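You operate a simulated robot arm through the tools that you are given. There is no shell and no other tool. Be economical: measure what you need, move in short steps, check, and stop when the job is done.

You are at the controls of a simulated robot arm. One attempt, no reset.

TASK
Restock the aid box with the beige and the white cartons.
Fine: lay the lid on the counter meanwhile, then press it back on.

It is judged by the outcome, as a careful person would: the job done as asked, and still so three seconds after it is handed in. It fails if anything else is knocked over, pushed out of place, dropped, spilled or broken. Lids that push on must go on centred and level and be pressed home; caps that screw on are set level and turned clockwise until they are tight.

THE ROBOT
A 5-joint arm with a two-finger parallel gripper, fixed in place. Base frame: the origin is at the foot of the arm, x ahead of it, y to its left, z up; the work surface is at about z = 0. Lengths are in cm, angles in degrees, forces in N, time in s.
With the tool pointing down near the work surface it reaches from about 26 to 60 cm from the base axis. Its first joint turns from -66.0 to 66.0 degrees. The tool tilts only in the upright plane through the base axis and itself; it spins freely about its own axis. Payload 1.57 kg.
Tool frame: the origin (TCP) lies between the finger pads and is the grasp point; the fingertips stand 3 cm ahead of it; z points along the fingers, y is the line along which they close. The gripper opens to 8 cm. The fingers are 1.7 cm wide and 1.2 cm thick; the gripper's body (4 by 8.2 cm) begins 8 cm behind the TCP.
Orientation is that of the tool frame in the base frame, as a unit quaternion [x, y, z, w]. With the fingers straight down and closing along the base's y, the tool's x points along the base's -x, its y along +y and its z along -z.

THE INTERFACE
- The arm moves only by the tool drive_tool. Its arguments are lists of equal length, an entry for each row: "grip": the finger opening in cm, from 0 to 8; "offset": the shift along the base's x, y, z in cm, a list of three; "rotation": the turn, a rotation vector about the base's x, y, z in degrees, a list of three. In form: {"grip": [grip, ...], "offset": [[tx, ty, tz], ...], "rotation": [[wx, wy, wz], ...]}. A call has 1 to 12 rows; each row is the pose to reach, as a shift and turn from the pose commanded when the call began. A row lasts 0.2 s, in which the tool goes at most 5 cm and 8.6 degrees; a call with a longer step from one row to the next is refused whole, and so is a gripper value outside its range. Where a pose cannot be reached the arm comes as near as it can. A force on the tool above 40 N (or 10 N above the force at the start of the call, whichever is more), or a blocked arm, ends the call early, and 0.2 s more pass. The fingers move at their own pace (about 15.3 cm/s each) and stop on an object; they squeeze with about 30 N. The grip force told is the motor's: it shows also when the fingers shut on nothing. Time passes only in rows, and 0.2 s behind the last, so rows that repeat a pose let the fingers close. The reply holds the time, the measured pose of the TCP, the force on the tool along the base axes, the opening and the grip force, in the units named above and with some noise.
- Cameras (640 x 400 px; columns grow to the right, rows downward): "scene" is fixed at [1.76, 38.99, 50.52]; the picture's right is [-0.88, -0.47, 0.00], its down [-0.34, 0.65, -0.68] and it looks along [0.32, -0.60, -0.73] (base axes); focal length 214 px, centre (320, 200). "wrist" rides on the gripper at [7.2, -0.7, -12.2] in the tool frame; the picture's right is [0.09, 1.00, 0.00], its down [-0.84, 0.08, -0.54] and it looks along [-0.54, 0.05, 0.84] (tool axes); focal length 238 px, centre (320, 200). There is no depth. A picture from a camera that has moved, and an enlarged one, comes with that camera's place and axes in the base frame and with its lens.
- get_image(camera): a new picture of that camera. No time passes.
- close_up(camera, box): a new picture of the part [left, top, right, bottom] of that camera's present view, enlarged. No time passes.
- close_job(): hands the job in; it is judged then, once.

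Work in short steps. Places have to be worked out from the pictures, the camera data and where the tool is seen: move nearer, look again, correct. Check each grasp and each placing, and mend what went wrong. You have 120 turns and 84 pictures in all, those below and enlarged ones among them. Open the gripper and draw the arm clear of the work before you hand the job in, unless the task says otherwise; then end with one line.

The tools are called after "Call:" as name(argument=value, ...) on one line, values as JSON. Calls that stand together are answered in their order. drive_tool: Moves the arm, as the interface text tells. Its arguments: {"type":"object","properties":{"grip":{"type":"array","items":{"type":"number"}},"offset":{"type":"array","items":{"type":"array","items":{"type":"number"}}},"rotation":{"type":"array","items":{"type":"array","items":{"type":"number"}}}},"required":["grip","offset","rotation"]} The other tools are called the same way: get_image (camera) takes a picture; close_up (camera, box) takes an enlarged picture of a part of a camera's view; close_job () hands the job in.

At the start:

```text
clock: 0.0
ee_pos: [28.11, 17.84, 36.15]
ee_rot: [0.0, 1.0, 0.0, 0.0]
contact_force: [0.3, 0.1, 0.3]
grip_width: 8.0
grasp_force: 0.0
```

scene: 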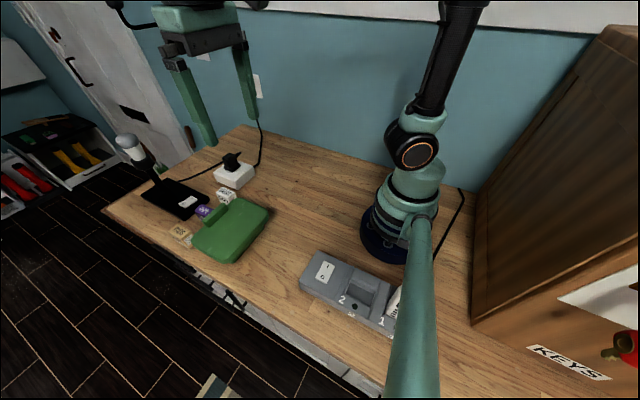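
wrist: 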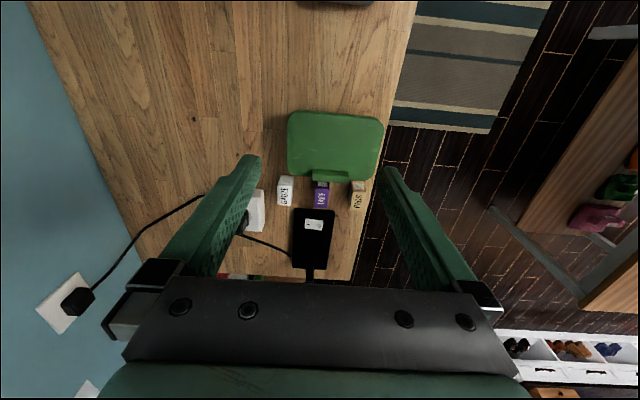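

The pictures show a green aid box with lid, three small cartons (white, purple, beige) beyond it. I look closer at them.

Call:
close_up(camera="scene", box=[140, 140, 300, 280])

Call:
close_up(camera="wrist", box=[240, 90, 400, 290])

```text
2.86 times, centred on (220, 210) of scene
camera zoom: at [1.76, 38.99, 50.52], right [-0.88, -0.47, 0.0], down [-0.34, 0.65, -0.68], along [0.32, -0.6, -0.73], focal length 613 px, centre (606, 171)
```

zoom: 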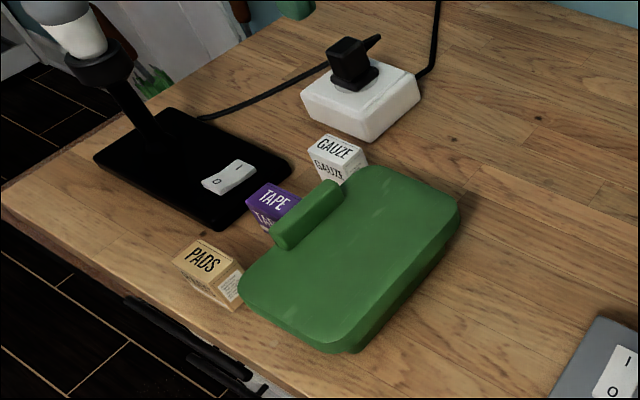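

```text
2.00 times, centred on (320, 190) of wrist
camera zoom: at [20.91, 17.06, 48.33], right [-0.09, 1.0, 0.0], down [0.84, 0.08, 0.54], along [0.54, 0.05, -0.84], focal length 477 px, centre (320, 220)
```

zoom: 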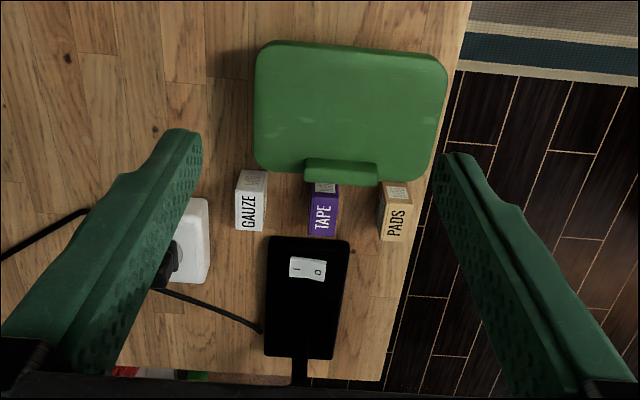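

Lid centre is about (36.5, 21.4, ~5), with a ridge handle near its +x edge. I descend for a closer view, staying well above everything.

Call:
drive_tool(grip=[8, 8, 8, 8], offset=[[0, 1, -4], [0, 2, -8], [0, 3, -12], [0, 3, -12]], rotation=[[0, 0, 0], [0, 0, 0], [0, 0, 0], [0, 0, 0]])

Call:
close_up(camera="wrist", box=[200, 50, 440, 200])

Call:
get_image(camera="wrist")

```text
clock: 1.0
ee_pos: [27.99, 20.74, 24.14]
ee_rot: [-0.001, 1.0, 0.0, 0.0]
contact_force: [-0.8, 0.9, -0.1]
grip_width: 8.02
grasp_force: 0.1
```

```text
2.67 times, centred on (320, 125) of wrist
camera zoom: at [20.88, 20.07, 36.26], right [-0.09, 1.0, 0.0], down [0.84, 0.08, 0.54], along [0.54, 0.05, -0.84], focal length 636 px, centre (320, 400)
```

zoom: 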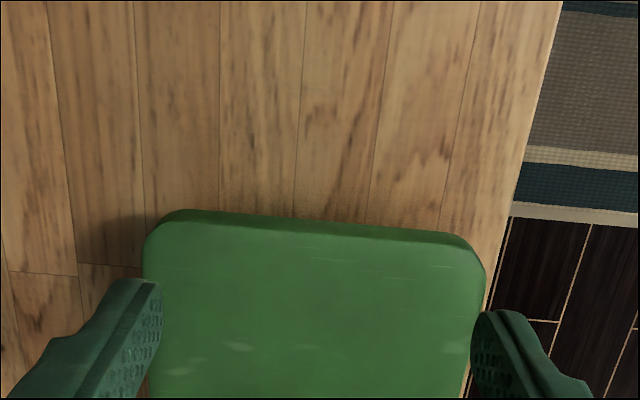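

```text
78 pictures are left
camera wrist: at [20.88, 20.07, 36.26], right [-0.09, 1.0, 0.0], down [0.84, 0.08, 0.54], along [0.54, 0.05, -0.84], focal length 238 px, centre (320, 200)
```

wrist: 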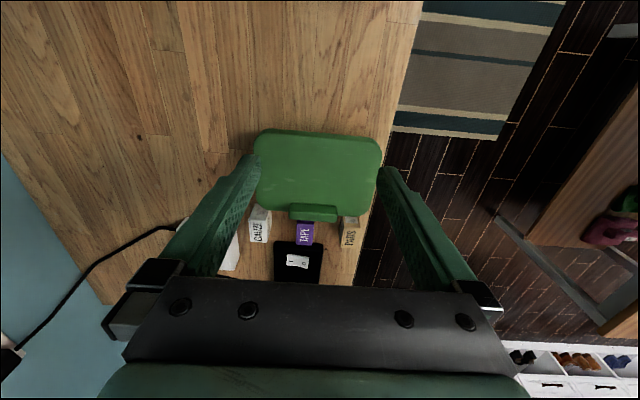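

Enlarging the lid, handle and cartons.

Call:
close_up(camera="wrist", box=[220, 115, 412, 285])

Call:
close_up(camera="scene", box=[160, 170, 280, 270])

```text
2.35 times, centred on (316, 200) of wrist
camera zoom: at [20.88, 20.07, 36.26], right [-0.09, 1.0, 0.0], down [0.84, 0.08, 0.54], along [0.54, 0.05, -0.84], focal length 561 px, centre (329, 200)
```

zoom: 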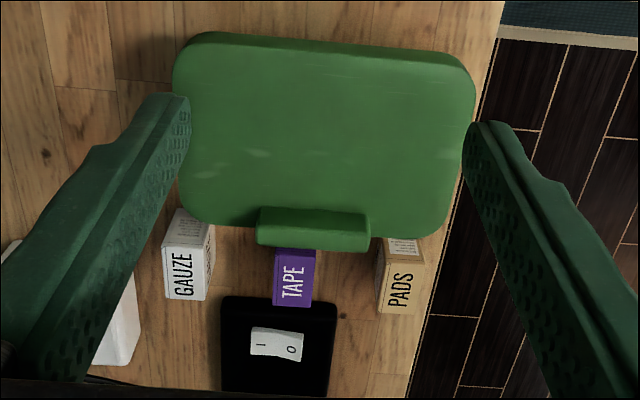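

```text
4.00 times, centred on (220, 220) of scene
camera zoom: at [1.76, 38.99, 50.52], right [-0.88, -0.47, 0.0], down [-0.34, 0.65, -0.68], along [0.32, -0.6, -0.73], focal length 858 px, centre (720, 120)
```

zoom: 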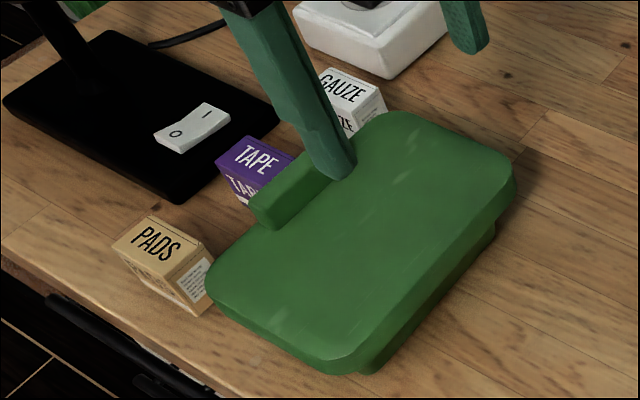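

The handle top is at about (40.8, 21, 7.8), running along y (≈7 x 1.5 cm), with the lid top near z=6. I turn the tool 90° to close along x and move above the handle.

Call:
drive_tool(grip=[8, 8, 8, 8, 8, 6, 5, 4, 4, 4, 4, 4], offset=[[1, 0, 0], [2, 0, 0], [3, 0, 0], [4.5, 0, 0], [6, 0, -0.5], [7.5, 0, -1], [9, 0, -2], [10.5, 0, -3], [12, 0, -4], [12.8, 0, -5], [12.8, 0.2, -6], [12.8, 0.2, -6]], rotation=[[0, 0, 8.2], [0, 0, 16.4], [0, 0, 24.6], [0, 0, 32.8], [0, 0, 41], [0, 0, 49.2], [0, 0, 57.4], [0, 0, 65.6], [0, 0, 73.8], [0, 0, 82], [0, 0, 90], [0, 0, 90]])

Call:
get_image(camera="wrist")

Call:
close_up(camera="scene", box=[140, 120, 300, 280])

```text
clock: 3.6
ee_pos: [40.99, 20.9, 18.12]
ee_rot: [0.707, -0.707, 0.0, 0.0]
contact_force: [-0.1, 0.1, 0.3]
grip_width: 4.0
grasp_force: 0.0
```

```text
75 pictures are left
camera wrist: at [41.58, 13.75, 30.33], right [-1.0, -0.09, 0.0], down [-0.08, 0.84, 0.54], along [-0.05, 0.54, -0.84], focal length 238 px, centre (320, 200)
```

wrist: 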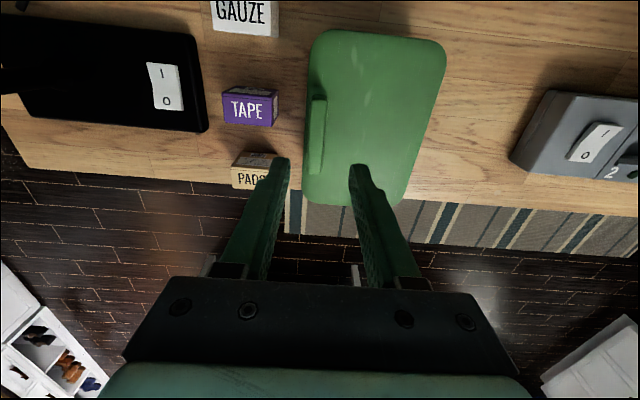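

```text
2.50 times, centred on (220, 200) of scene
camera zoom: at [1.76, 38.99, 50.52], right [-0.88, -0.47, 0.0], down [-0.34, 0.65, -0.68], along [0.32, -0.6, -0.73], focal length 536 px, centre (570, 200)
```

zoom: 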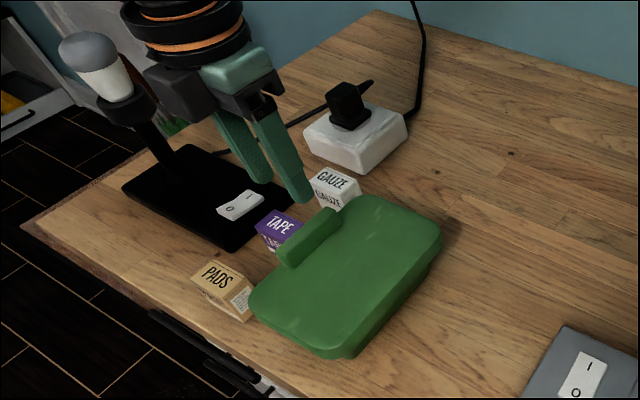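

Zooming on the handle and cartons from this new viewpoint.

Call:
close_up(camera="wrist", box=[200, 0, 460, 220])

```text
1.82 times, centred on (330, 110) of wrist
camera zoom: at [41.58, 13.75, 30.33], right [-1.0, -0.09, 0.0], down [-0.08, 0.84, 0.54], along [-0.05, 0.54, -0.84], focal length 433 px, centre (302, 364)
```

zoom: 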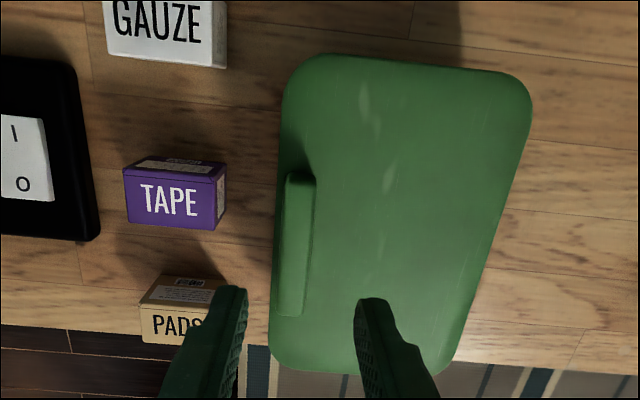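

Handle centre is now (41.3, 21.1), aligned with y, and cartons are 3 cm clear of the lid's edge. I descend with the tips just above the lid top and check before closing.

Call:
drive_tool(grip=[4, 4, 4, 4, 4], offset=[[0.35, 0.2, -3], [0.35, 0.2, -5], [0.35, 0.2, -7], [0.35, 0.2, -8.2], [0.35, 0.2, -8.2]], rotation=[[0, 0, 0], [0, 0, 0], [0, 0, 0], [0, 0, 0], [0, 0, 0]])

Call:
close_up(camera="scene", box=[180, 160, 280, 260])

Call:
close_up(camera="wrist", box=[220, 60, 420, 220])

```text
clock: 4.8
ee_pos: [41.32, 21.14, 9.97]
ee_rot: [-0.707, 0.707, 0.001, -0.001]
contact_force: [-0.4, -0.2, 0.3]
grip_width: 3.99
grasp_force: 0.1
```

```text
4.00 times, centred on (230, 210) of scene
camera zoom: at [1.76, 38.99, 50.52], right [-0.88, -0.47, 0.0], down [-0.34, 0.65, -0.68], along [0.32, -0.6, -0.73], focal length 858 px, centre (680, 160)
```

zoom: 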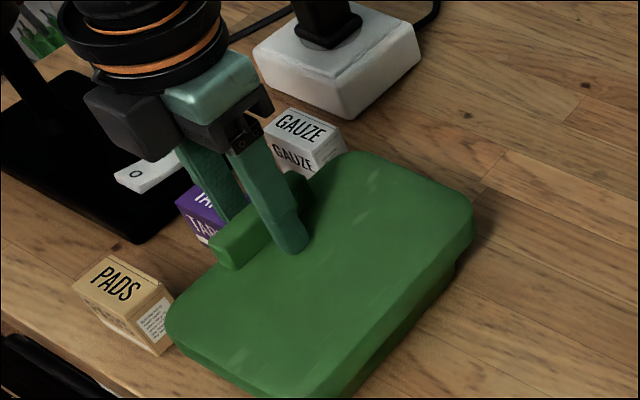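

```text
2.50 times, centred on (320, 140) of wrist
camera zoom: at [41.94, 13.95, 22.1], right [-1.0, -0.09, 0.0], down [-0.08, 0.84, 0.54], along [-0.05, 0.54, -0.84], focal length 596 px, centre (320, 350)
```

zoom: 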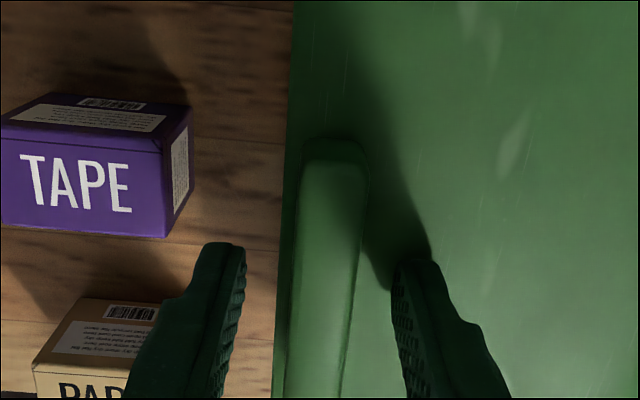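

Fingers straddle the handle, tips seem about 1 cm above the lid. I go down 0.6 more and close.

Call:
drive_tool(grip=[4, 4, 1, 0, 0, 0], offset=[[0, 0, -0.4], [0, 0, -0.6], [0, 0, -0.6], [0, 0, -0.6], [0, 0, -0.6], [0, 0, -0.6]], rotation=[[0, 0, 0], [0, 0, 0], [0, 0, 0], [0, 0, 0], [0, 0, 0], [0, 0, 0]])

Call:
close_up(camera="scene", box=[180, 160, 280, 260])

```text
clock: 5.3
ee_pos: [41.5, 21.17, 9.99]
ee_rot: [0.707, -0.707, 0.0, -0.003]
contact_force: [-3.1, -1.6, 9.5]
grip_width: 4.3
grasp_force: 1.6
stopped in row 2: the force on the tool passed its limit (the readings are from after the stop); the commanded pose is now the measured one
```

```text
4.00 times, centred on (230, 210) of scene
camera zoom: at [1.76, 38.99, 50.52], right [-0.88, -0.47, 0.0], down [-0.34, 0.65, -0.68], along [0.32, -0.6, -0.73], focal length 858 px, centre (680, 160)
```

zoom: 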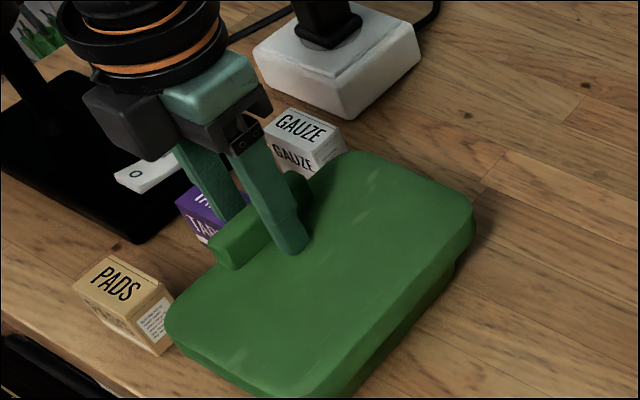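

The inner tip touched the lid top, so it is at z≈7. I back off 0.3 and close on the handle.

Call:
drive_tool(grip=[4, 3, 1, 0, 0, 0], offset=[[-0.15, 0, 0.25], [-0.15, 0, 0.25], [-0.15, 0, 0.25], [-0.15, 0, 0.25], [-0.15, 0, 0.25], [-0.15, 0, 0.25]], rotation=[[0, 0, 0], [0, 0, 0], [0, 0, 0], [0, 0, 0], [0, 0, 0], [0, 0, 0]])

Call:
close_up(camera="scene", box=[180, 160, 280, 260])

```text
clock: 6.8
ee_pos: [41.38, 21.29, 10.16]
ee_rot: [0.707, -0.707, 0.001, -0.002]
contact_force: [-0.3, -0.4, -0.3]
grip_width: 1.5
grasp_force: 30.6
```

```text
4.00 times, centred on (230, 210) of scene
camera zoom: at [1.76, 38.99, 50.52], right [-0.88, -0.47, 0.0], down [-0.34, 0.65, -0.68], along [0.32, -0.6, -0.73], focal length 858 px, centre (680, 160)
```

zoom: 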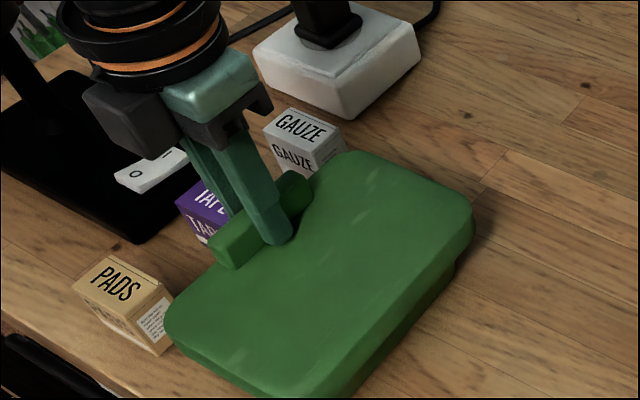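

Handle gripped (1.5 cm, 30 N) at TCP (41.38, 21.29, 10.16) with the lid seated; I remember that pose. Lift gently.

Call:
drive_tool(grip=[0, 0, 0, 0, 0], offset=[[0, 0, 0.5], [0, 0, 1], [0, 0, 1.5], [0, 0, 2], [0, 0, 2]], rotation=[[0, 0, 0], [0, 0, 0], [0, 0, 0], [0, 0, 0], [0, 0, 0]])

Call:
close_up(camera="scene", box=[180, 160, 280, 260])

```text
clock: 8.0
ee_pos: [41.31, 21.3, 12.16]
ee_rot: [0.707, -0.707, 0.001, -0.002]
contact_force: [-0.1, 0.4, -1.1]
grip_width: 1.5
grasp_force: 29.9
```

```text
4.00 times, centred on (230, 210) of scene
camera zoom: at [1.76, 38.99, 50.52], right [-0.88, -0.47, 0.0], down [-0.34, 0.65, -0.68], along [0.32, -0.6, -0.73], focal length 858 px, centre (680, 160)
```

zoom: 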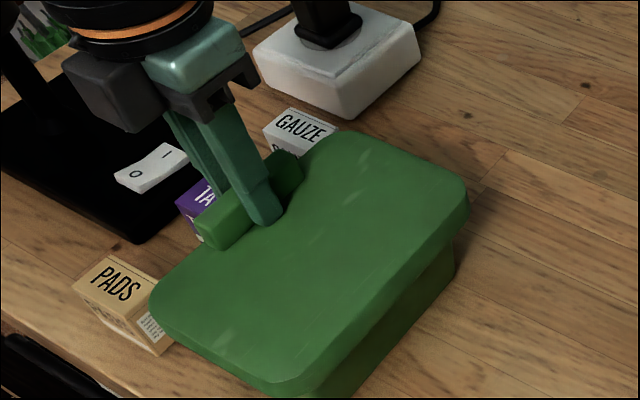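

Lid comes off level (weight about 1 N). Raise it further and carry it to the free counter at y≈-1.

Call:
drive_tool(grip=[0, 0, 0, 0, 0, 0, 0, 0, 0, 0], offset=[[0, 0, 2], [0, 0, 4], [0, -3, 4], [0, -6, 4], [0, -9, 4], [0, -12, 4], [0, -15, 4], [0, -18, 4], [0, -22, 4], [0, -22, 4]], rotation=[[0, 0, 0], [0, 0, 0], [0, 0, 0], [0, 0, 0], [0, 0, 0], [0, 0, 0], [0, 0, 0], [0, 0, 0], [0, 0, 0], [0, 0, 0]])

Call:
get_image(camera="scene")

Call:
get_image(camera="wrist")

```text
clock: 10.2
ee_pos: [41.31, -0.92, 16.14]
ee_rot: [0.707, -0.707, 0.0, -0.001]
contact_force: [-0.6, 0.5, -0.2]
grip_width: 1.5
grasp_force: 29.8
```

```text
67 pictures are left
```

scene: 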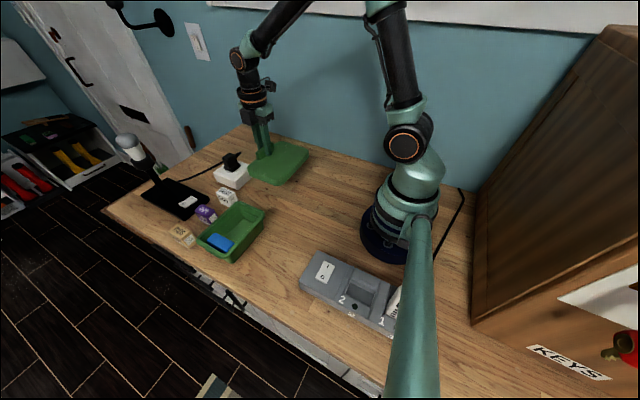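

```text
66 pictures are left
camera wrist: at [41.9, -8.05, 28.28], right [-1.0, -0.09, 0.0], down [-0.08, 0.84, 0.54], along [-0.05, 0.54, -0.84], focal length 238 px, centre (320, 200)
```

wrist: 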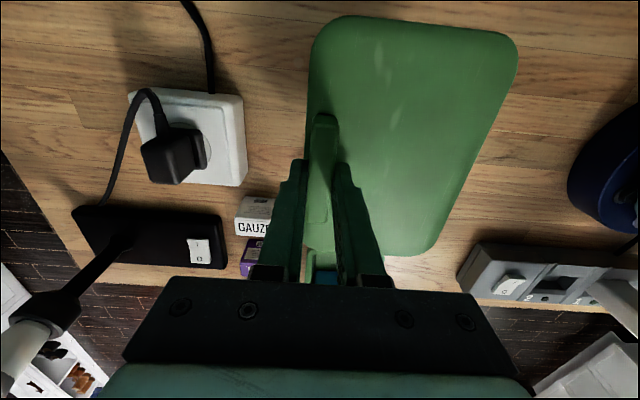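

Space under the lid is clear (power strip edge at x≈49.6, lid edge 42.6). Lower in stages.

Call:
drive_tool(grip=[0, 0, 0, 0, 0, 0], offset=[[0, 0, -3], [0, 0, -6], [0, 0, -8], [0, 0, -9], [0, 0, -9.5], [0, 0, -9.5]], rotation=[[0, 0, 0], [0, 0, 0], [0, 0, 0], [0, 0, 0], [0, 0, 0], [0, 0, 0]])

Call:
close_up(camera="scene", box=[210, 90, 330, 210])

```text
clock: 11.6
ee_pos: [41.38, -0.85, 6.71]
ee_rot: [0.707, -0.707, 0.002, -0.002]
contact_force: [0.7, 0.2, -0.5]
grip_width: 1.51
grasp_force: 30.6
```

```text
3.33 times, centred on (270, 150) of scene
camera zoom: at [1.76, 38.99, 50.52], right [-0.88, -0.47, 0.0], down [-0.34, 0.65, -0.68], along [0.32, -0.6, -0.73], focal length 715 px, centre (487, 367)
```

zoom: 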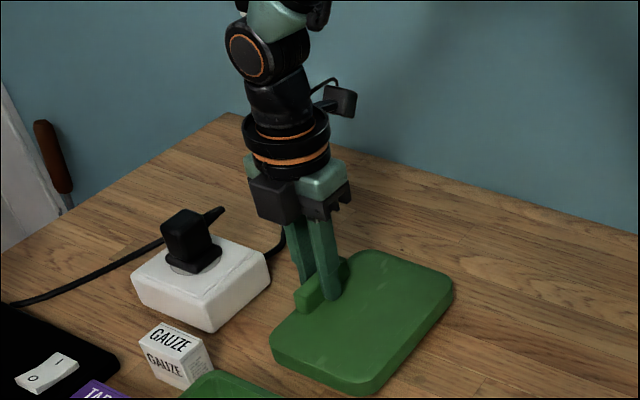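

No contact yet at TCP z=6.7. Lower on in small steps until it touches.

Call:
drive_tool(grip=[0, 0, 0, 0], offset=[[0, 0, -0.4], [0, 0, -0.8], [0, 0, -1.1], [0, 0, -1.1]], rotation=[[0, 0, 0], [0, 0, 0], [0, 0, 0], [0, 0, 0]])

```text
clock: 12.6
ee_pos: [41.37, -0.83, 5.4]
ee_rot: [0.708, -0.706, 0.002, -0.002]
contact_force: [-0.6, 0.3, -0.8]
grip_width: 1.49
grasp_force: 30.2
```

Call:
drive_tool(grip=[0, 0, 0, 0], offset=[[0, 0, -0.2], [0, 0, -0.4], [0, 0, -0.5], [0, 0, -0.5]], rotation=[[0, 0, 0], [0, 0, 0], [0, 0, 0], [0, 0, 0]])

Call:
close_up(camera="scene", box=[230, 120, 330, 200])

```text
clock: 13.6
ee_pos: [41.38, -0.83, 5.22]
ee_rot: [-0.706, 0.708, -0.002, 0.002]
contact_force: [-7.2, -2.2, 31.7]
grip_width: 1.5
grasp_force: 30.0
```

```text
5.00 times, centred on (280, 160) of scene
camera zoom: at [1.75, 38.99, 50.52], right [-0.88, -0.47, 0.0], down [-0.34, 0.65, -0.68], along [0.32, -0.6, -0.73], focal length 1072 px, centre (520, 400)
```

zoom: 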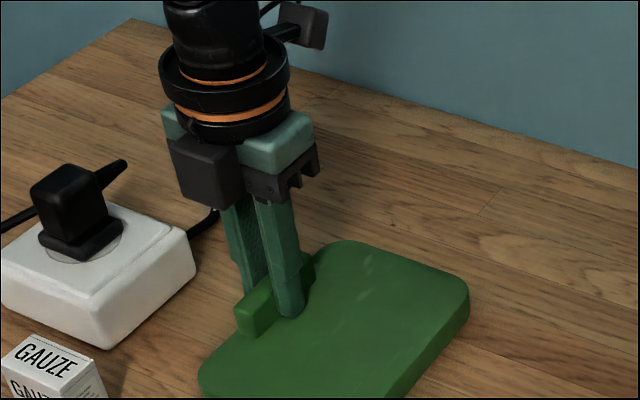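

The lid rests on the counter at TCP z≈5.25. Relieve the pressure, open, and rise.

Call:
drive_tool(grip=[0, 0, 4, 4, 4, 4, 4, 4], offset=[[0, 0, 0.35], [0, 0, 0.35], [0, 0, 0.4], [0, 0, 0.5], [0, 0, 3], [0, 0, 7], [0, 0, 11], [0, 0, 14]], rotation=[[0, 0, 0], [0, 0, 0], [0, 0, 0], [0, 0, 0], [0, 0, 0], [0, 0, 0], [0, 0, 0], [0, 0, 0]])

Call:
get_image(camera="scene")

Call:
get_image(camera="wrist")

```text
clock: 15.3
ee_pos: [41.31, -0.76, 19.12]
ee_rot: [-0.707, 0.708, -0.001, 0.001]
contact_force: [0.2, 0.2, 0.1]
grip_width: 3.98
grasp_force: 0.1
```

```text
63 pictures are left
```

scene: 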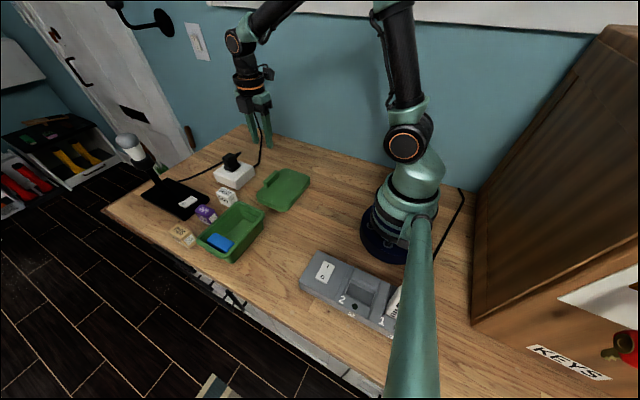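

```text
62 pictures are left
camera wrist: at [41.94, -8.05, 31.18], right [-1.0, -0.09, 0.0], down [-0.08, 0.84, 0.54], along [-0.05, 0.54, -0.84], focal length 238 px, centre (320, 200)
```

wrist: 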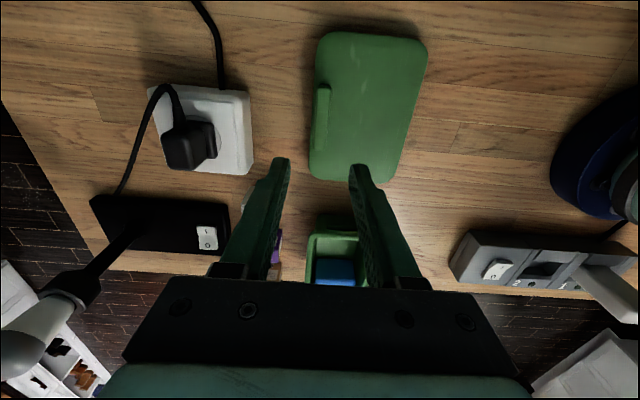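

Lid lies flat on the counter. Move above the box/cartons for a look.

Call:
drive_tool(grip=[4, 4, 4, 4, 4, 4], offset=[[0.5, 4, 0.5], [1, 8, 1], [2, 12, 1], [3, 16, 1], [3, 20.5, 1], [3, 20.5, 1]], rotation=[[0, 0, 0], [0, 0, 0], [0, 0, 0], [0, 0, 0], [0, 0, 0], [0, 0, 0]])

Call:
close_up(camera="wrist", box=[160, 0, 480, 200])

Call:
close_up(camera="scene", box=[150, 170, 310, 270])

```text
clock: 16.8
ee_pos: [44.31, 19.79, 20.08]
ee_rot: [-0.707, 0.707, -0.001, 0.002]
contact_force: [0.3, 0.8, 0.0]
grip_width: 4.02
grasp_force: 0.1
```

```text
2.00 times, centred on (320, 100) of wrist
camera zoom: at [44.91, 12.49, 32.18], right [-1.0, -0.09, 0.0], down [-0.08, 0.84, 0.54], along [-0.05, 0.54, -0.84], focal length 477 px, centre (320, 400)
```

zoom: 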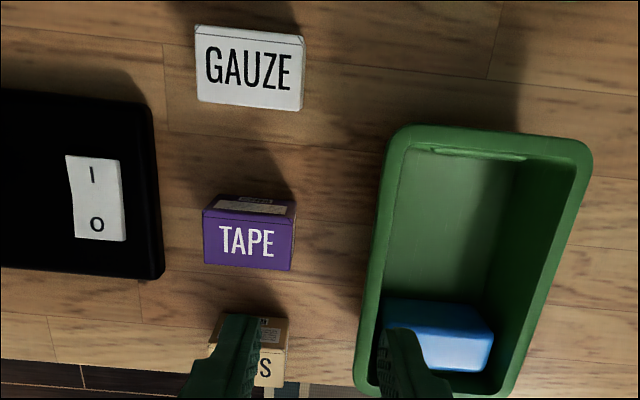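

```text
4.00 times, centred on (230, 220) of scene
camera zoom: at [1.76, 38.99, 50.52], right [-0.88, -0.47, 0.0], down [-0.34, 0.65, -0.68], along [0.32, -0.6, -0.73], focal length 858 px, centre (680, 120)
```

zoom: 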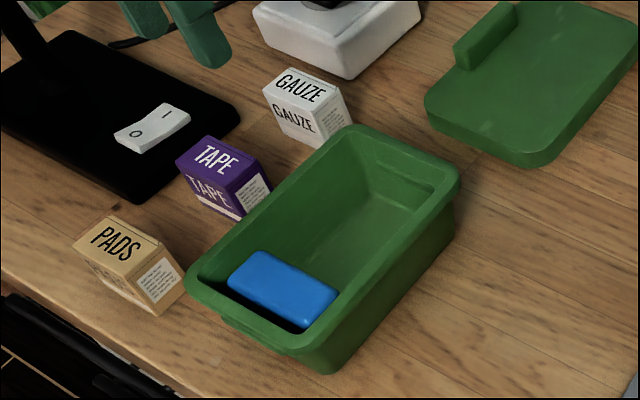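

The box holds a blue item at its +y end; free room is on the -y side. I move the camera over the box to measure the inside.

Call:
drive_tool(grip=[4, 4, 4, 4], offset=[[-3, 1, 1], [-6, 2, 1], [-8.5, 3, 1], [-8.5, 3, 1]], rotation=[[0, 0, 0], [0, 0, 0], [0, 0, 0], [0, 0, 0]])

Call:
close_up(camera="wrist", box=[160, 0, 480, 200])

```text
clock: 17.8
ee_pos: [35.87, 22.61, 21.09]
ee_rot: [-0.707, 0.707, 0.0, 0.002]
contact_force: [1.1, 0.2, 0.1]
grip_width: 4.0
grasp_force: 0.1
```

```text
2.00 times, centred on (320, 100) of wrist
camera zoom: at [36.39, 15.47, 33.16], right [-1.0, -0.09, 0.0], down [-0.08, 0.84, 0.54], along [-0.05, 0.54, -0.84], focal length 477 px, centre (320, 400)
```

zoom: 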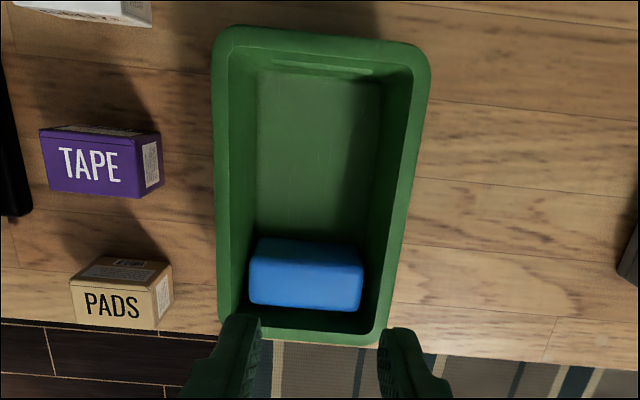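

Floor of the box is about x 33–40, y 14.5–23.5 (free). Cartons are ≈5 (x) × 2.9 (y) × 3.5 cm. I turn the tool back to close along y and go over the white GAUZE carton at about (48.5, 11.9).

Call:
drive_tool(grip=[4, 4, 5, 5, 5, 5, 5, 5, 5, 5, 5, 5], offset=[[1, -1, 0], [2, -2, 0], [3, -3, 0], [4, -4, 0], [5, -5, 0], [6, -6, 0], [7, -7, 0], [8, -8, 0], [9, -9, 0], [10, -10, 0], [10.6, -10.6, 0], [10.6, -10.6, 0]], rotation=[[0, 0, -8.2], [0, 0, -16.4], [0, 0, -24.6], [0, 0, -32.8], [0, 0, -41], [0, 0, -49.2], [0, 0, -57.4], [0, 0, -65.6], [0, 0, -73.8], [0, 0, -82], [0, 0, -90], [0, 0, -90]])

Call:
get_image(camera="wrist")

```text
clock: 20.4
ee_pos: [46.42, 12.16, 21.02]
ee_rot: [0.001, 1.0, 0.001, 0.001]
contact_force: [-0.2, -0.3, 0.2]
grip_width: 5.0
grasp_force: 0.1
```

```text
58 pictures are left
camera wrist: at [39.18, 11.42, 33.15], right [-0.09, 1.0, 0.0], down [0.84, 0.07, 0.54], along [0.54, 0.05, -0.84], focal length 238 px, centre (320, 200)
```

wrist: 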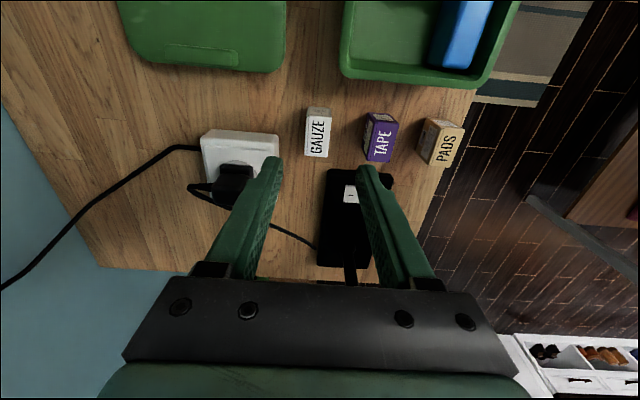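

Call:
close_up(camera="wrist", box=[280, 80, 480, 200])

```text
3.20 times, centred on (380, 140) of wrist
camera zoom: at [39.18, 11.42, 33.15], right [-0.09, 1.0, 0.0], down [0.84, 0.07, 0.54], along [0.54, 0.05, -0.84], focal length 763 px, centre (128, 392)
```

zoom: 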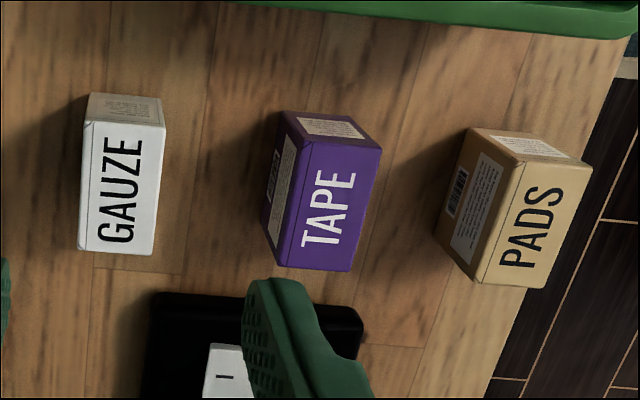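

GAUZE: x 46.1–51.2, y 10.6–13.6, top z≈4, aligned with x. Go down around its centre (48.65, 12.1), in two stages.

Call:
drive_tool(grip=[4.6, 4.6, 4.6, 4.6, 4.6], offset=[[2.2, 0, -3], [2.2, 0, -7], [2.2, 0, -10], [2.2, 0, -12], [2.2, 0, -12]], rotation=[[0, 0, 0], [0, 0, 0], [0, 0, 0], [0, 0, 0], [0, 0, 0]])

Call:
get_image(camera="wrist")

Call:
close_up(camera="scene", box=[170, 130, 290, 230])

```text
clock: 21.6
ee_pos: [48.62, 12.16, 9.1]
ee_rot: [0.0, 1.0, 0.0, 0.001]
contact_force: [0.2, 0.4, -0.6]
grip_width: 4.58
grasp_force: 0.1
```

```text
56 pictures are left
camera wrist: at [41.39, 11.45, 21.11], right [-0.09, 1.0, 0.0], down [0.84, 0.08, 0.54], along [0.54, 0.05, -0.84], focal length 238 px, centre (320, 200)
```

wrist: 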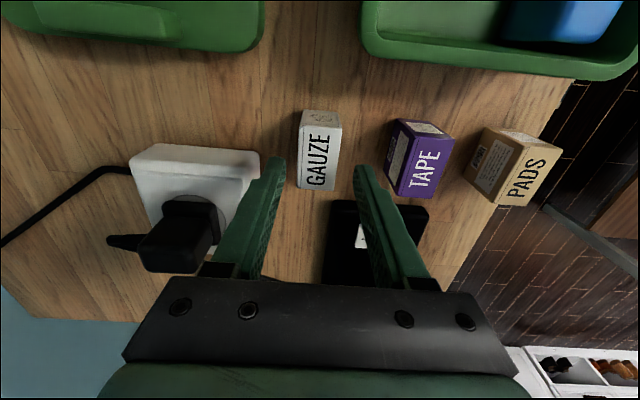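

```text
4.00 times, centred on (230, 180) of scene
camera zoom: at [1.76, 38.99, 50.52], right [-0.88, -0.47, 0.0], down [-0.34, 0.65, -0.68], along [0.32, -0.6, -0.73], focal length 858 px, centre (680, 280)
```

zoom: 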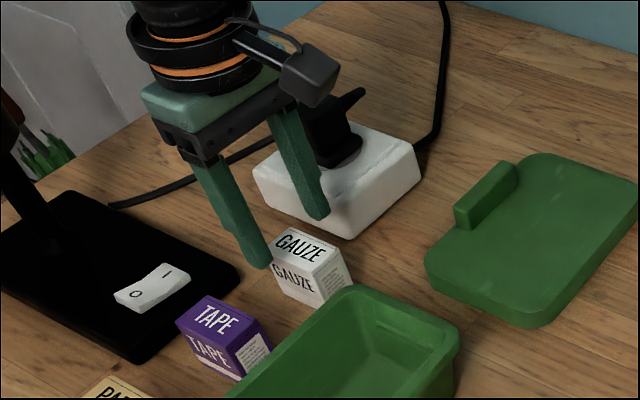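

Alignment is good and the finger clears the power strip by about 1.5 cm. Down to TCP z≈4 and close.

Call:
drive_tool(grip=[4.6, 4.6, 4.6, 4.6, 3, 1, 1, 1], offset=[[0, -0.1, -2], [0, -0.1, -4], [0, -0.1, -5], [0, -0.1, -5], [0, -0.1, -5], [0, -0.1, -5], [0, -0.1, -5], [0, -0.1, -5]], rotation=[[0, 0, 0], [0, 0, 0], [0, 0, 0], [0, 0, 0], [0, 0, 0], [0, 0, 0], [0, 0, 0], [0, 0, 0]])

Call:
close_up(camera="wrist", box=[220, 80, 420, 220])

```text
clock: 23.4
ee_pos: [48.75, 12.02, 4.04]
ee_rot: [0.0, 1.0, 0.0, 0.0]
contact_force: [-0.7, 0.9, 1.1]
grip_width: 2.9
grasp_force: 29.6
```

```text
2.86 times, centred on (320, 150) of wrist
camera zoom: at [41.4, 11.31, 16.17], right [-0.09, 1.0, 0.0], down [0.84, 0.08, 0.54], along [0.54, 0.05, -0.84], focal length 681 px, centre (320, 343)
```

zoom: 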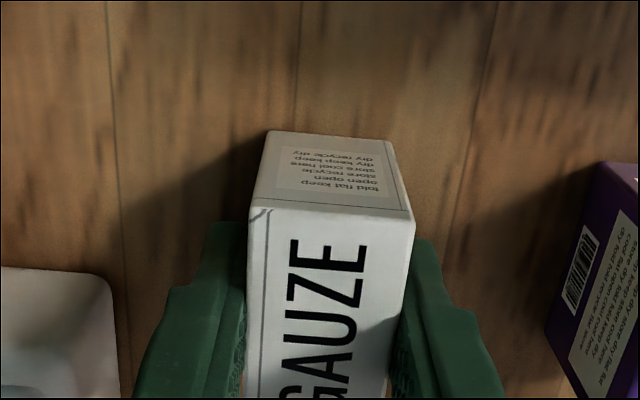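

Grasped (2.9 cm). Lift straight up, then carry to above the box's -y half.

Call:
drive_tool(grip=[1, 1, 1, 1, 1, 1, 1, 1], offset=[[0, 0, 2], [0, 0, 6], [0, 0, 10], [-3, 1.4, 10.5], [-6, 2.8, 10.5], [-9, 4.2, 10.5], [-12.15, 5.5, 10.5], [-12.15, 5.5, 10.5]], rotation=[[0, 0, 0], [0, 0, 0], [0, 0, 0], [0, 0, 0], [0, 0, 0], [0, 0, 0], [0, 0, 0], [0, 0, 0]])

Call:
get_image(camera="wrist")

Call:
close_up(camera="scene", box=[170, 150, 290, 270])

```text
clock: 25.1
ee_pos: [36.37, 17.58, 14.54]
ee_rot: [0.0, 1.0, 0.0, 0.0]
contact_force: [0.0, -0.5, -0.9]
grip_width: 2.92
grasp_force: 29.9
```

```text
53 pictures are left
camera wrist: at [29.15, 16.87, 26.6], right [-0.09, 1.0, 0.0], down [0.84, 0.08, 0.54], along [0.54, 0.05, -0.84], focal length 238 px, centre (320, 200)
```

wrist: 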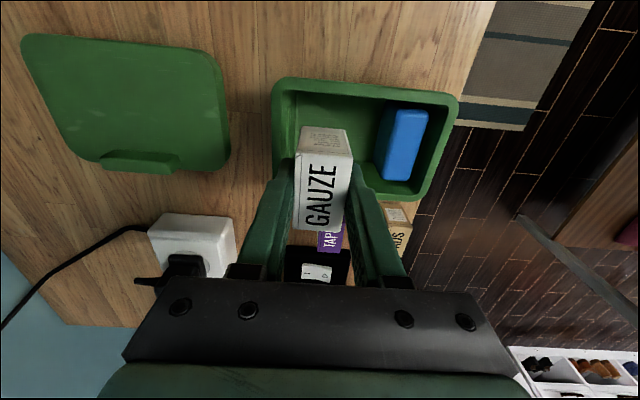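

```text
3.33 times, centred on (230, 210) of scene
camera zoom: at [1.76, 38.99, 50.52], right [-0.88, -0.47, 0.0], down [-0.34, 0.65, -0.68], along [0.32, -0.6, -0.73], focal length 715 px, centre (620, 167)
```

zoom: 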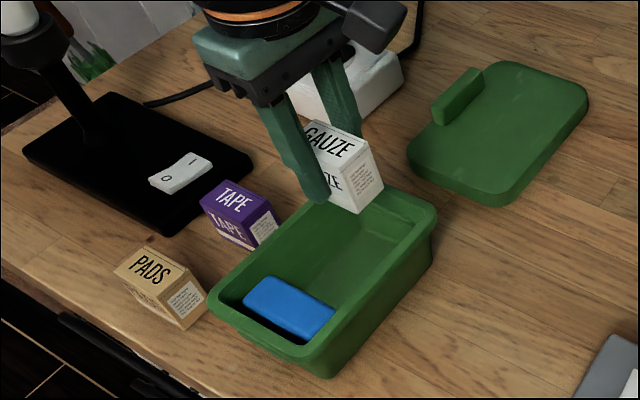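

Check the -y wall clearance with a zoom before lowering.

Call:
close_up(camera="wrist", box=[260, 70, 470, 210])

```text
2.86 times, centred on (365, 140) of wrist
camera zoom: at [29.15, 16.87, 26.6], right [-0.09, 1.0, 0.0], down [0.84, 0.08, 0.54], along [0.54, 0.05, -0.84], focal length 681 px, centre (191, 371)
```

zoom: 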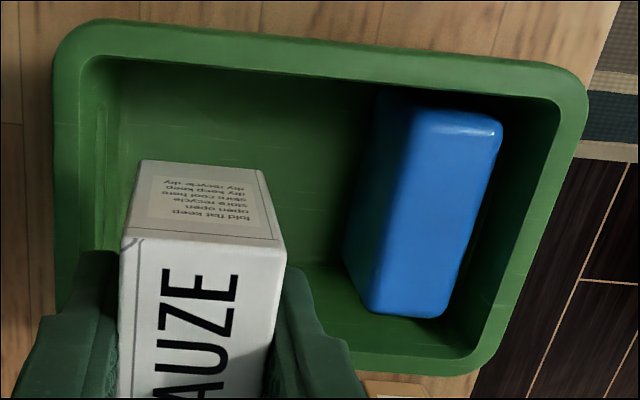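

Clearances OK: finger outer face at y≈14.9 vs. wall 14.1–14.6. Lower the carton inside.

Call:
drive_tool(grip=[1, 1, 1, 1, 1], offset=[[0, 0, -3], [0, 0, -6], [0, 0, -8], [0, 0, -9], [0, 0, -9]], rotation=[[0, 0, 0], [0, 0, 0], [0, 0, 0], [0, 0, 0], [0, 0, 0]])

Call:
get_image(camera="wrist")

```text
clock: 26.4
ee_pos: [36.43, 17.52, 5.55]
ee_rot: [-0.001, 1.0, -0.001, 0.0]
contact_force: [0.5, -0.4, -0.8]
grip_width: 2.92
grasp_force: 29.7
```

```text
50 pictures are left
camera wrist: at [29.23, 16.81, 17.64], right [-0.09, 1.0, 0.0], down [0.84, 0.08, 0.54], along [0.54, 0.05, -0.84], focal length 238 px, centre (320, 200)
```

wrist: 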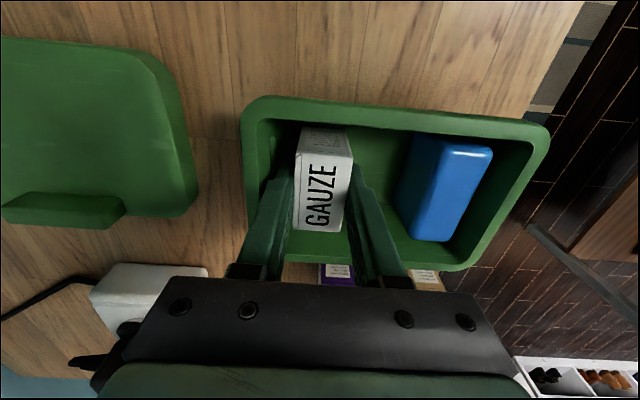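

Still free and inside. Lower in small steps to the floor.

Call:
drive_tool(grip=[1, 1, 1, 1, 1], offset=[[0, 0, -0.3], [0, 0, -0.6], [0, 0, -0.8], [0, 0, -0.9], [0, 0, -0.9]], rotation=[[0, 0, 0], [0, 0, 0], [0, 0, 0], [0, 0, 0], [0, 0, 0]])

```text
clock: 27.6
ee_pos: [36.4, 17.62, 4.56]
ee_rot: [0.0, 1.0, 0.0, 0.0]
contact_force: [-0.3, 0.4, -0.6]
grip_width: 2.9
grasp_force: 30.0
```

Call:
drive_tool(grip=[1, 1, 1], offset=[[0, 0, -0.15], [0, 0, -0.25], [0, 0, -0.25]], rotation=[[0, 0, 0], [0, 0, 0], [0, 0, 0]])

```text
clock: 28.4
ee_pos: [36.47, 17.6, 4.46]
ee_rot: [0.0, 1.0, 0.001, -0.001]
contact_force: [-3.9, -1.3, 13.4]
grip_width: 2.91
grasp_force: 30.0
```

Floor contact at TCP z≈4.5. Relieve, open slightly, and rise.

Call:
drive_tool(grip=[1, 3.4, 3.4, 3.4, 3.4, 3.4, 3.4], offset=[[0, 0, 0.15], [0, 0, 0.15], [0, 0, 0.15], [0, 0, 1], [0, 0, 4], [0, 0, 8], [0, 0, 8]], rotation=[[0, 0, 0], [0, 0, 0], [0, 0, 0], [0, 0, 0], [0, 0, 0], [0, 0, 0], [0, 0, 0]])

Call:
close_up(camera="wrist", box=[230, 70, 500, 230])

Call:
close_up(camera="scene", box=[170, 150, 290, 270])

```text
clock: 29.9
ee_pos: [36.41, 17.57, 12.54]
ee_rot: [0.0, 1.0, 0.0, 0.0]
contact_force: [0.7, 0.1, -0.3]
grip_width: 3.39
grasp_force: 0.0
```

```text
2.37 times, centred on (365, 150) of wrist
camera zoom: at [29.22, 16.72, 24.56], right [-0.09, 1.0, 0.0], down [0.84, 0.08, 0.54], along [0.54, 0.05, -0.84], focal length 565 px, centre (213, 318)
```

zoom: 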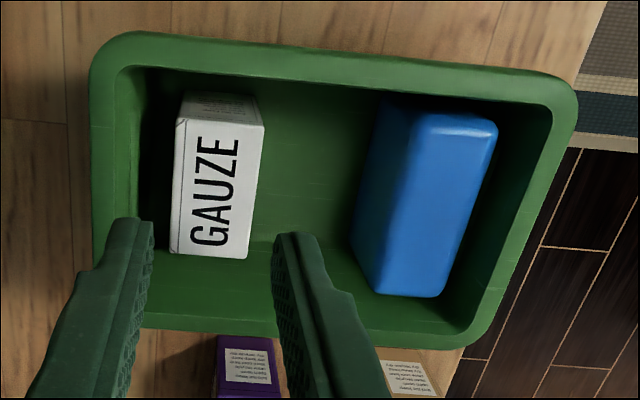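

```text
3.33 times, centred on (230, 210) of scene
camera zoom: at [1.76, 38.99, 50.52], right [-0.88, -0.47, 0.0], down [-0.34, 0.65, -0.68], along [0.32, -0.6, -0.73], focal length 715 px, centre (620, 167)
```

zoom: 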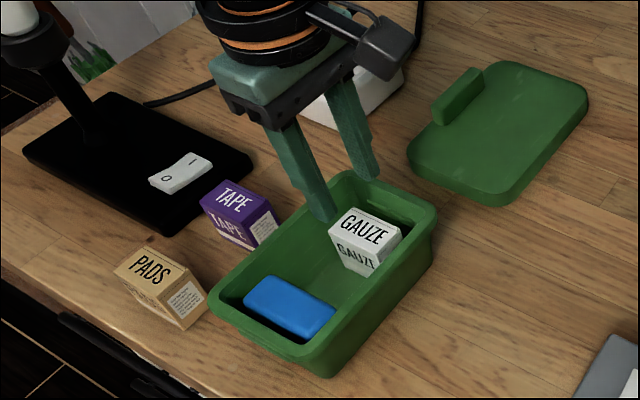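

GAUZE is upright in the box. I'll nudge it about 1.1 cm toward the -y wall with closed fingers so the second carton has finger room.

Call:
drive_tool(grip=[0, 0, 0, 0, 0, 0, 0], offset=[[-0.1, 1.6, 0], [-0.1, 3.3, 0], [-0.1, 3.3, 0], [-0.1, 3.3, -3], [-0.1, 3.3, -6], [-0.1, 3.3, -7.6], [-0.1, 3.3, -7.6]], rotation=[[0, 0, 0], [0, 0, 0], [0, 0, 0], [0, 0, 0], [0, 0, 0], [0, 0, 0], [0, 0, 0]])

Call:
get_image(camera="wrist")

```text
clock: 31.6
ee_pos: [36.49, 20.75, 4.65]
ee_rot: [0.001, 1.0, 0.0, 0.0]
contact_force: [-0.3, -0.7, 2.0]
grip_width: 0.0
grasp_force: 21.1
```

```text
47 pictures are left
camera wrist: at [29.24, 20.06, 16.85], right [-0.09, 1.0, 0.0], down [0.84, 0.08, 0.54], along [0.54, 0.05, -0.84], focal length 238 px, centre (320, 200)
```

wrist: 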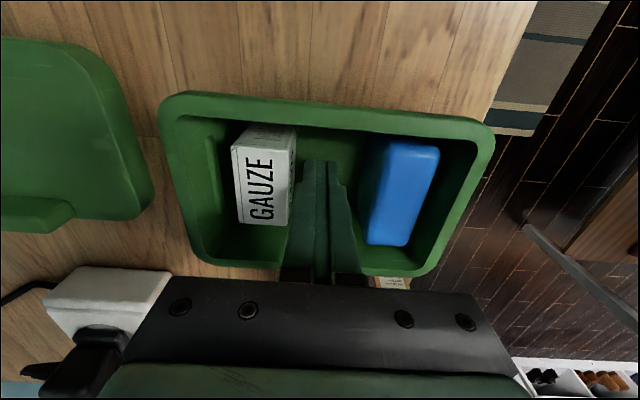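

Between carton and blue item without contact. Push gently toward -y to y≈19.2.

Call:
drive_tool(grip=[0, 0, 0, 0, 0, 0, 0], offset=[[0, -0.3, 0], [0, -0.6, 0], [0, -0.9, 0], [0, -1.2, 0], [0, -1.4, 0], [0, -1.55, 0], [0, -1.55, 0]], rotation=[[0, 0, 0], [0, 0, 0], [0, 0, 0], [0, 0, 0], [0, 0, 0], [0, 0, 0], [0, 0, 0]])

Call:
close_up(camera="wrist", box=[180, 80, 500, 280])

```text
clock: 33.1
ee_pos: [36.4, 19.26, 4.76]
ee_rot: [0.0, 1.0, 0.0, 0.0]
contact_force: [-0.2, 0.0, -0.1]
grip_width: 0.0
grasp_force: 21.3
```

```text
2.00 times, centred on (340, 180) of wrist
camera zoom: at [29.17, 18.52, 16.88], right [-0.09, 1.0, 0.0], down [0.84, 0.08, 0.54], along [0.54, 0.05, -0.84], focal length 477 px, centre (280, 240)
```

zoom: 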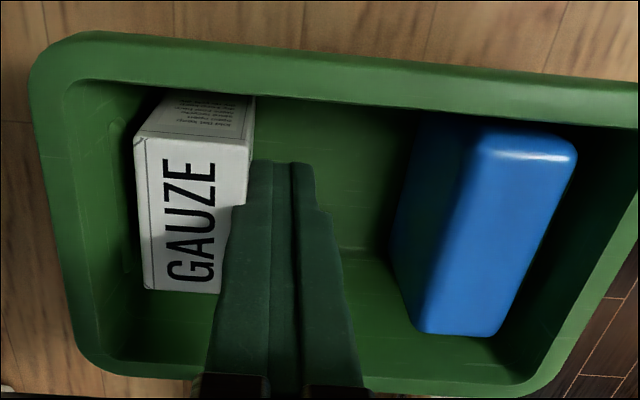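

GAUZE now leaves ~6 cm of free room. Back off, rise, and move near the beige PADS carton for a look.

Call:
drive_tool(grip=[0, 0, 0, 2, 4.6, 4.6, 4.6, 4.6], offset=[[0, 0.4, 0.2], [0, 0.4, 4], [0, 0.4, 8], [2, 2, 11], [5, 5, 11], [8, 8, 11], [10.5, 9.3, 11], [10.5, 9.3, 11]], rotation=[[0, 0, 0], [0, 0, 0], [0, 0, 0], [0, 0, 0], [0, 0, 0], [0, 0, 0], [0, 0, 0], [0, 0, 0]])

Call:
close_up(camera="wrist", box=[200, 60, 440, 210])

```text
clock: 35.0
ee_pos: [46.85, 28.46, 15.7]
ee_rot: [0.0, 1.0, 0.0, -0.001]
contact_force: [0.6, 0.0, 0.6]
grip_width: 4.64
grasp_force: 0.0
```

```text
2.67 times, centred on (320, 135) of wrist
camera zoom: at [39.68, 27.83, 27.91], right [-0.09, 1.0, 0.0], down [0.84, 0.08, 0.54], along [0.54, 0.05, -0.84], focal length 636 px, centre (320, 373)
```

zoom: 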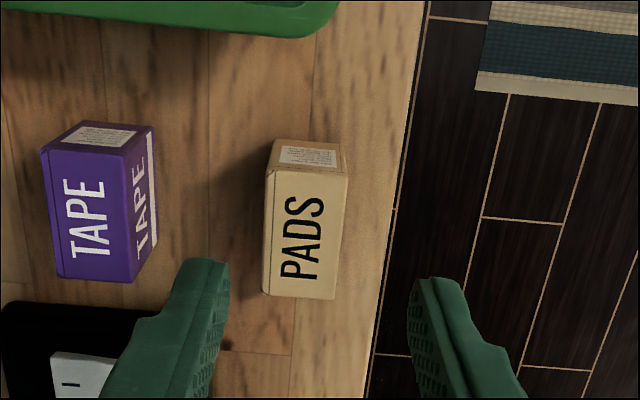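

PADS is aligned with x, centre about (48.5, 28.05). Descend and check before closing.

Call:
drive_tool(grip=[4.6, 4.6, 4.6, 4.6], offset=[[1.65, -0.42, -2], [1.65, -0.42, -5], [1.65, -0.42, -6.7], [1.65, -0.42, -6.7]], rotation=[[0, 0, 0], [0, 0, 0], [0, 0, 0], [0, 0, 0]])

Call:
close_up(camera="wrist", box=[200, 60, 440, 230])

```text
clock: 36.0
ee_pos: [48.6, 28.07, 9.13]
ee_rot: [0.0, 1.0, 0.001, 0.0]
contact_force: [-0.5, 0.2, 0.5]
grip_width: 4.6
grasp_force: 0.1
```

```text
2.35 times, centred on (320, 145) of wrist
camera zoom: at [41.32, 27.45, 21.18], right [-0.09, 1.0, 0.0], down [0.84, 0.08, 0.54], along [0.54, 0.05, -0.84], focal length 561 px, centre (320, 329)
```

zoom: 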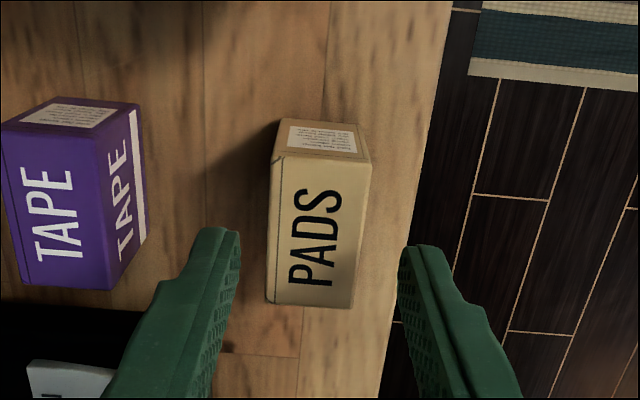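

Centred between the fingers and clear of TAPE. Go down 5.1 and close.

Call:
drive_tool(grip=[4.6, 4.6, 4.6, 4.6, 3, 1, 1, 1], offset=[[0, 0, -2], [0, 0, -4], [0, 0, -5.1], [0, 0, -5.1], [0, 0, -5.1], [0, 0, -5.1], [0, 0, -5.1], [0, 0, -5.1]], rotation=[[0, 0, 0], [0, 0, 0], [0, 0, 0], [0, 0, 0], [0, 0, 0], [0, 0, 0], [0, 0, 0], [0, 0, 0]])

Call:
close_up(camera="scene", box=[140, 150, 260, 270])

```text
clock: 37.8
ee_pos: [48.64, 28.1, 4.01]
ee_rot: [-0.001, 1.0, 0.0, 0.001]
contact_force: [-1.1, 0.3, 0.0]
grip_width: 2.88
grasp_force: 30.4
```

```text
3.33 times, centred on (200, 210) of scene
camera zoom: at [1.76, 38.99, 50.52], right [-0.88, -0.47, 0.0], down [-0.34, 0.65, -0.68], along [0.32, -0.6, -0.73], focal length 715 px, centre (720, 167)
```

zoom: 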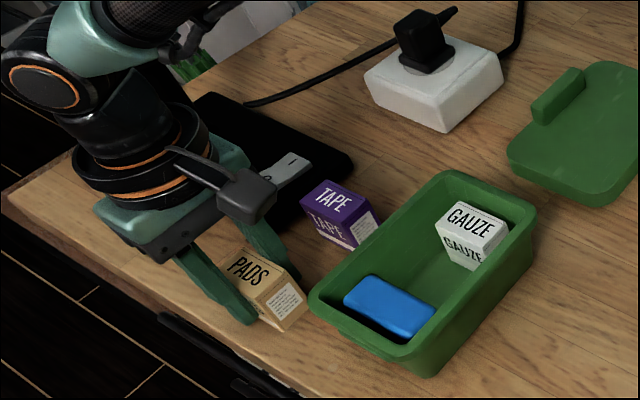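

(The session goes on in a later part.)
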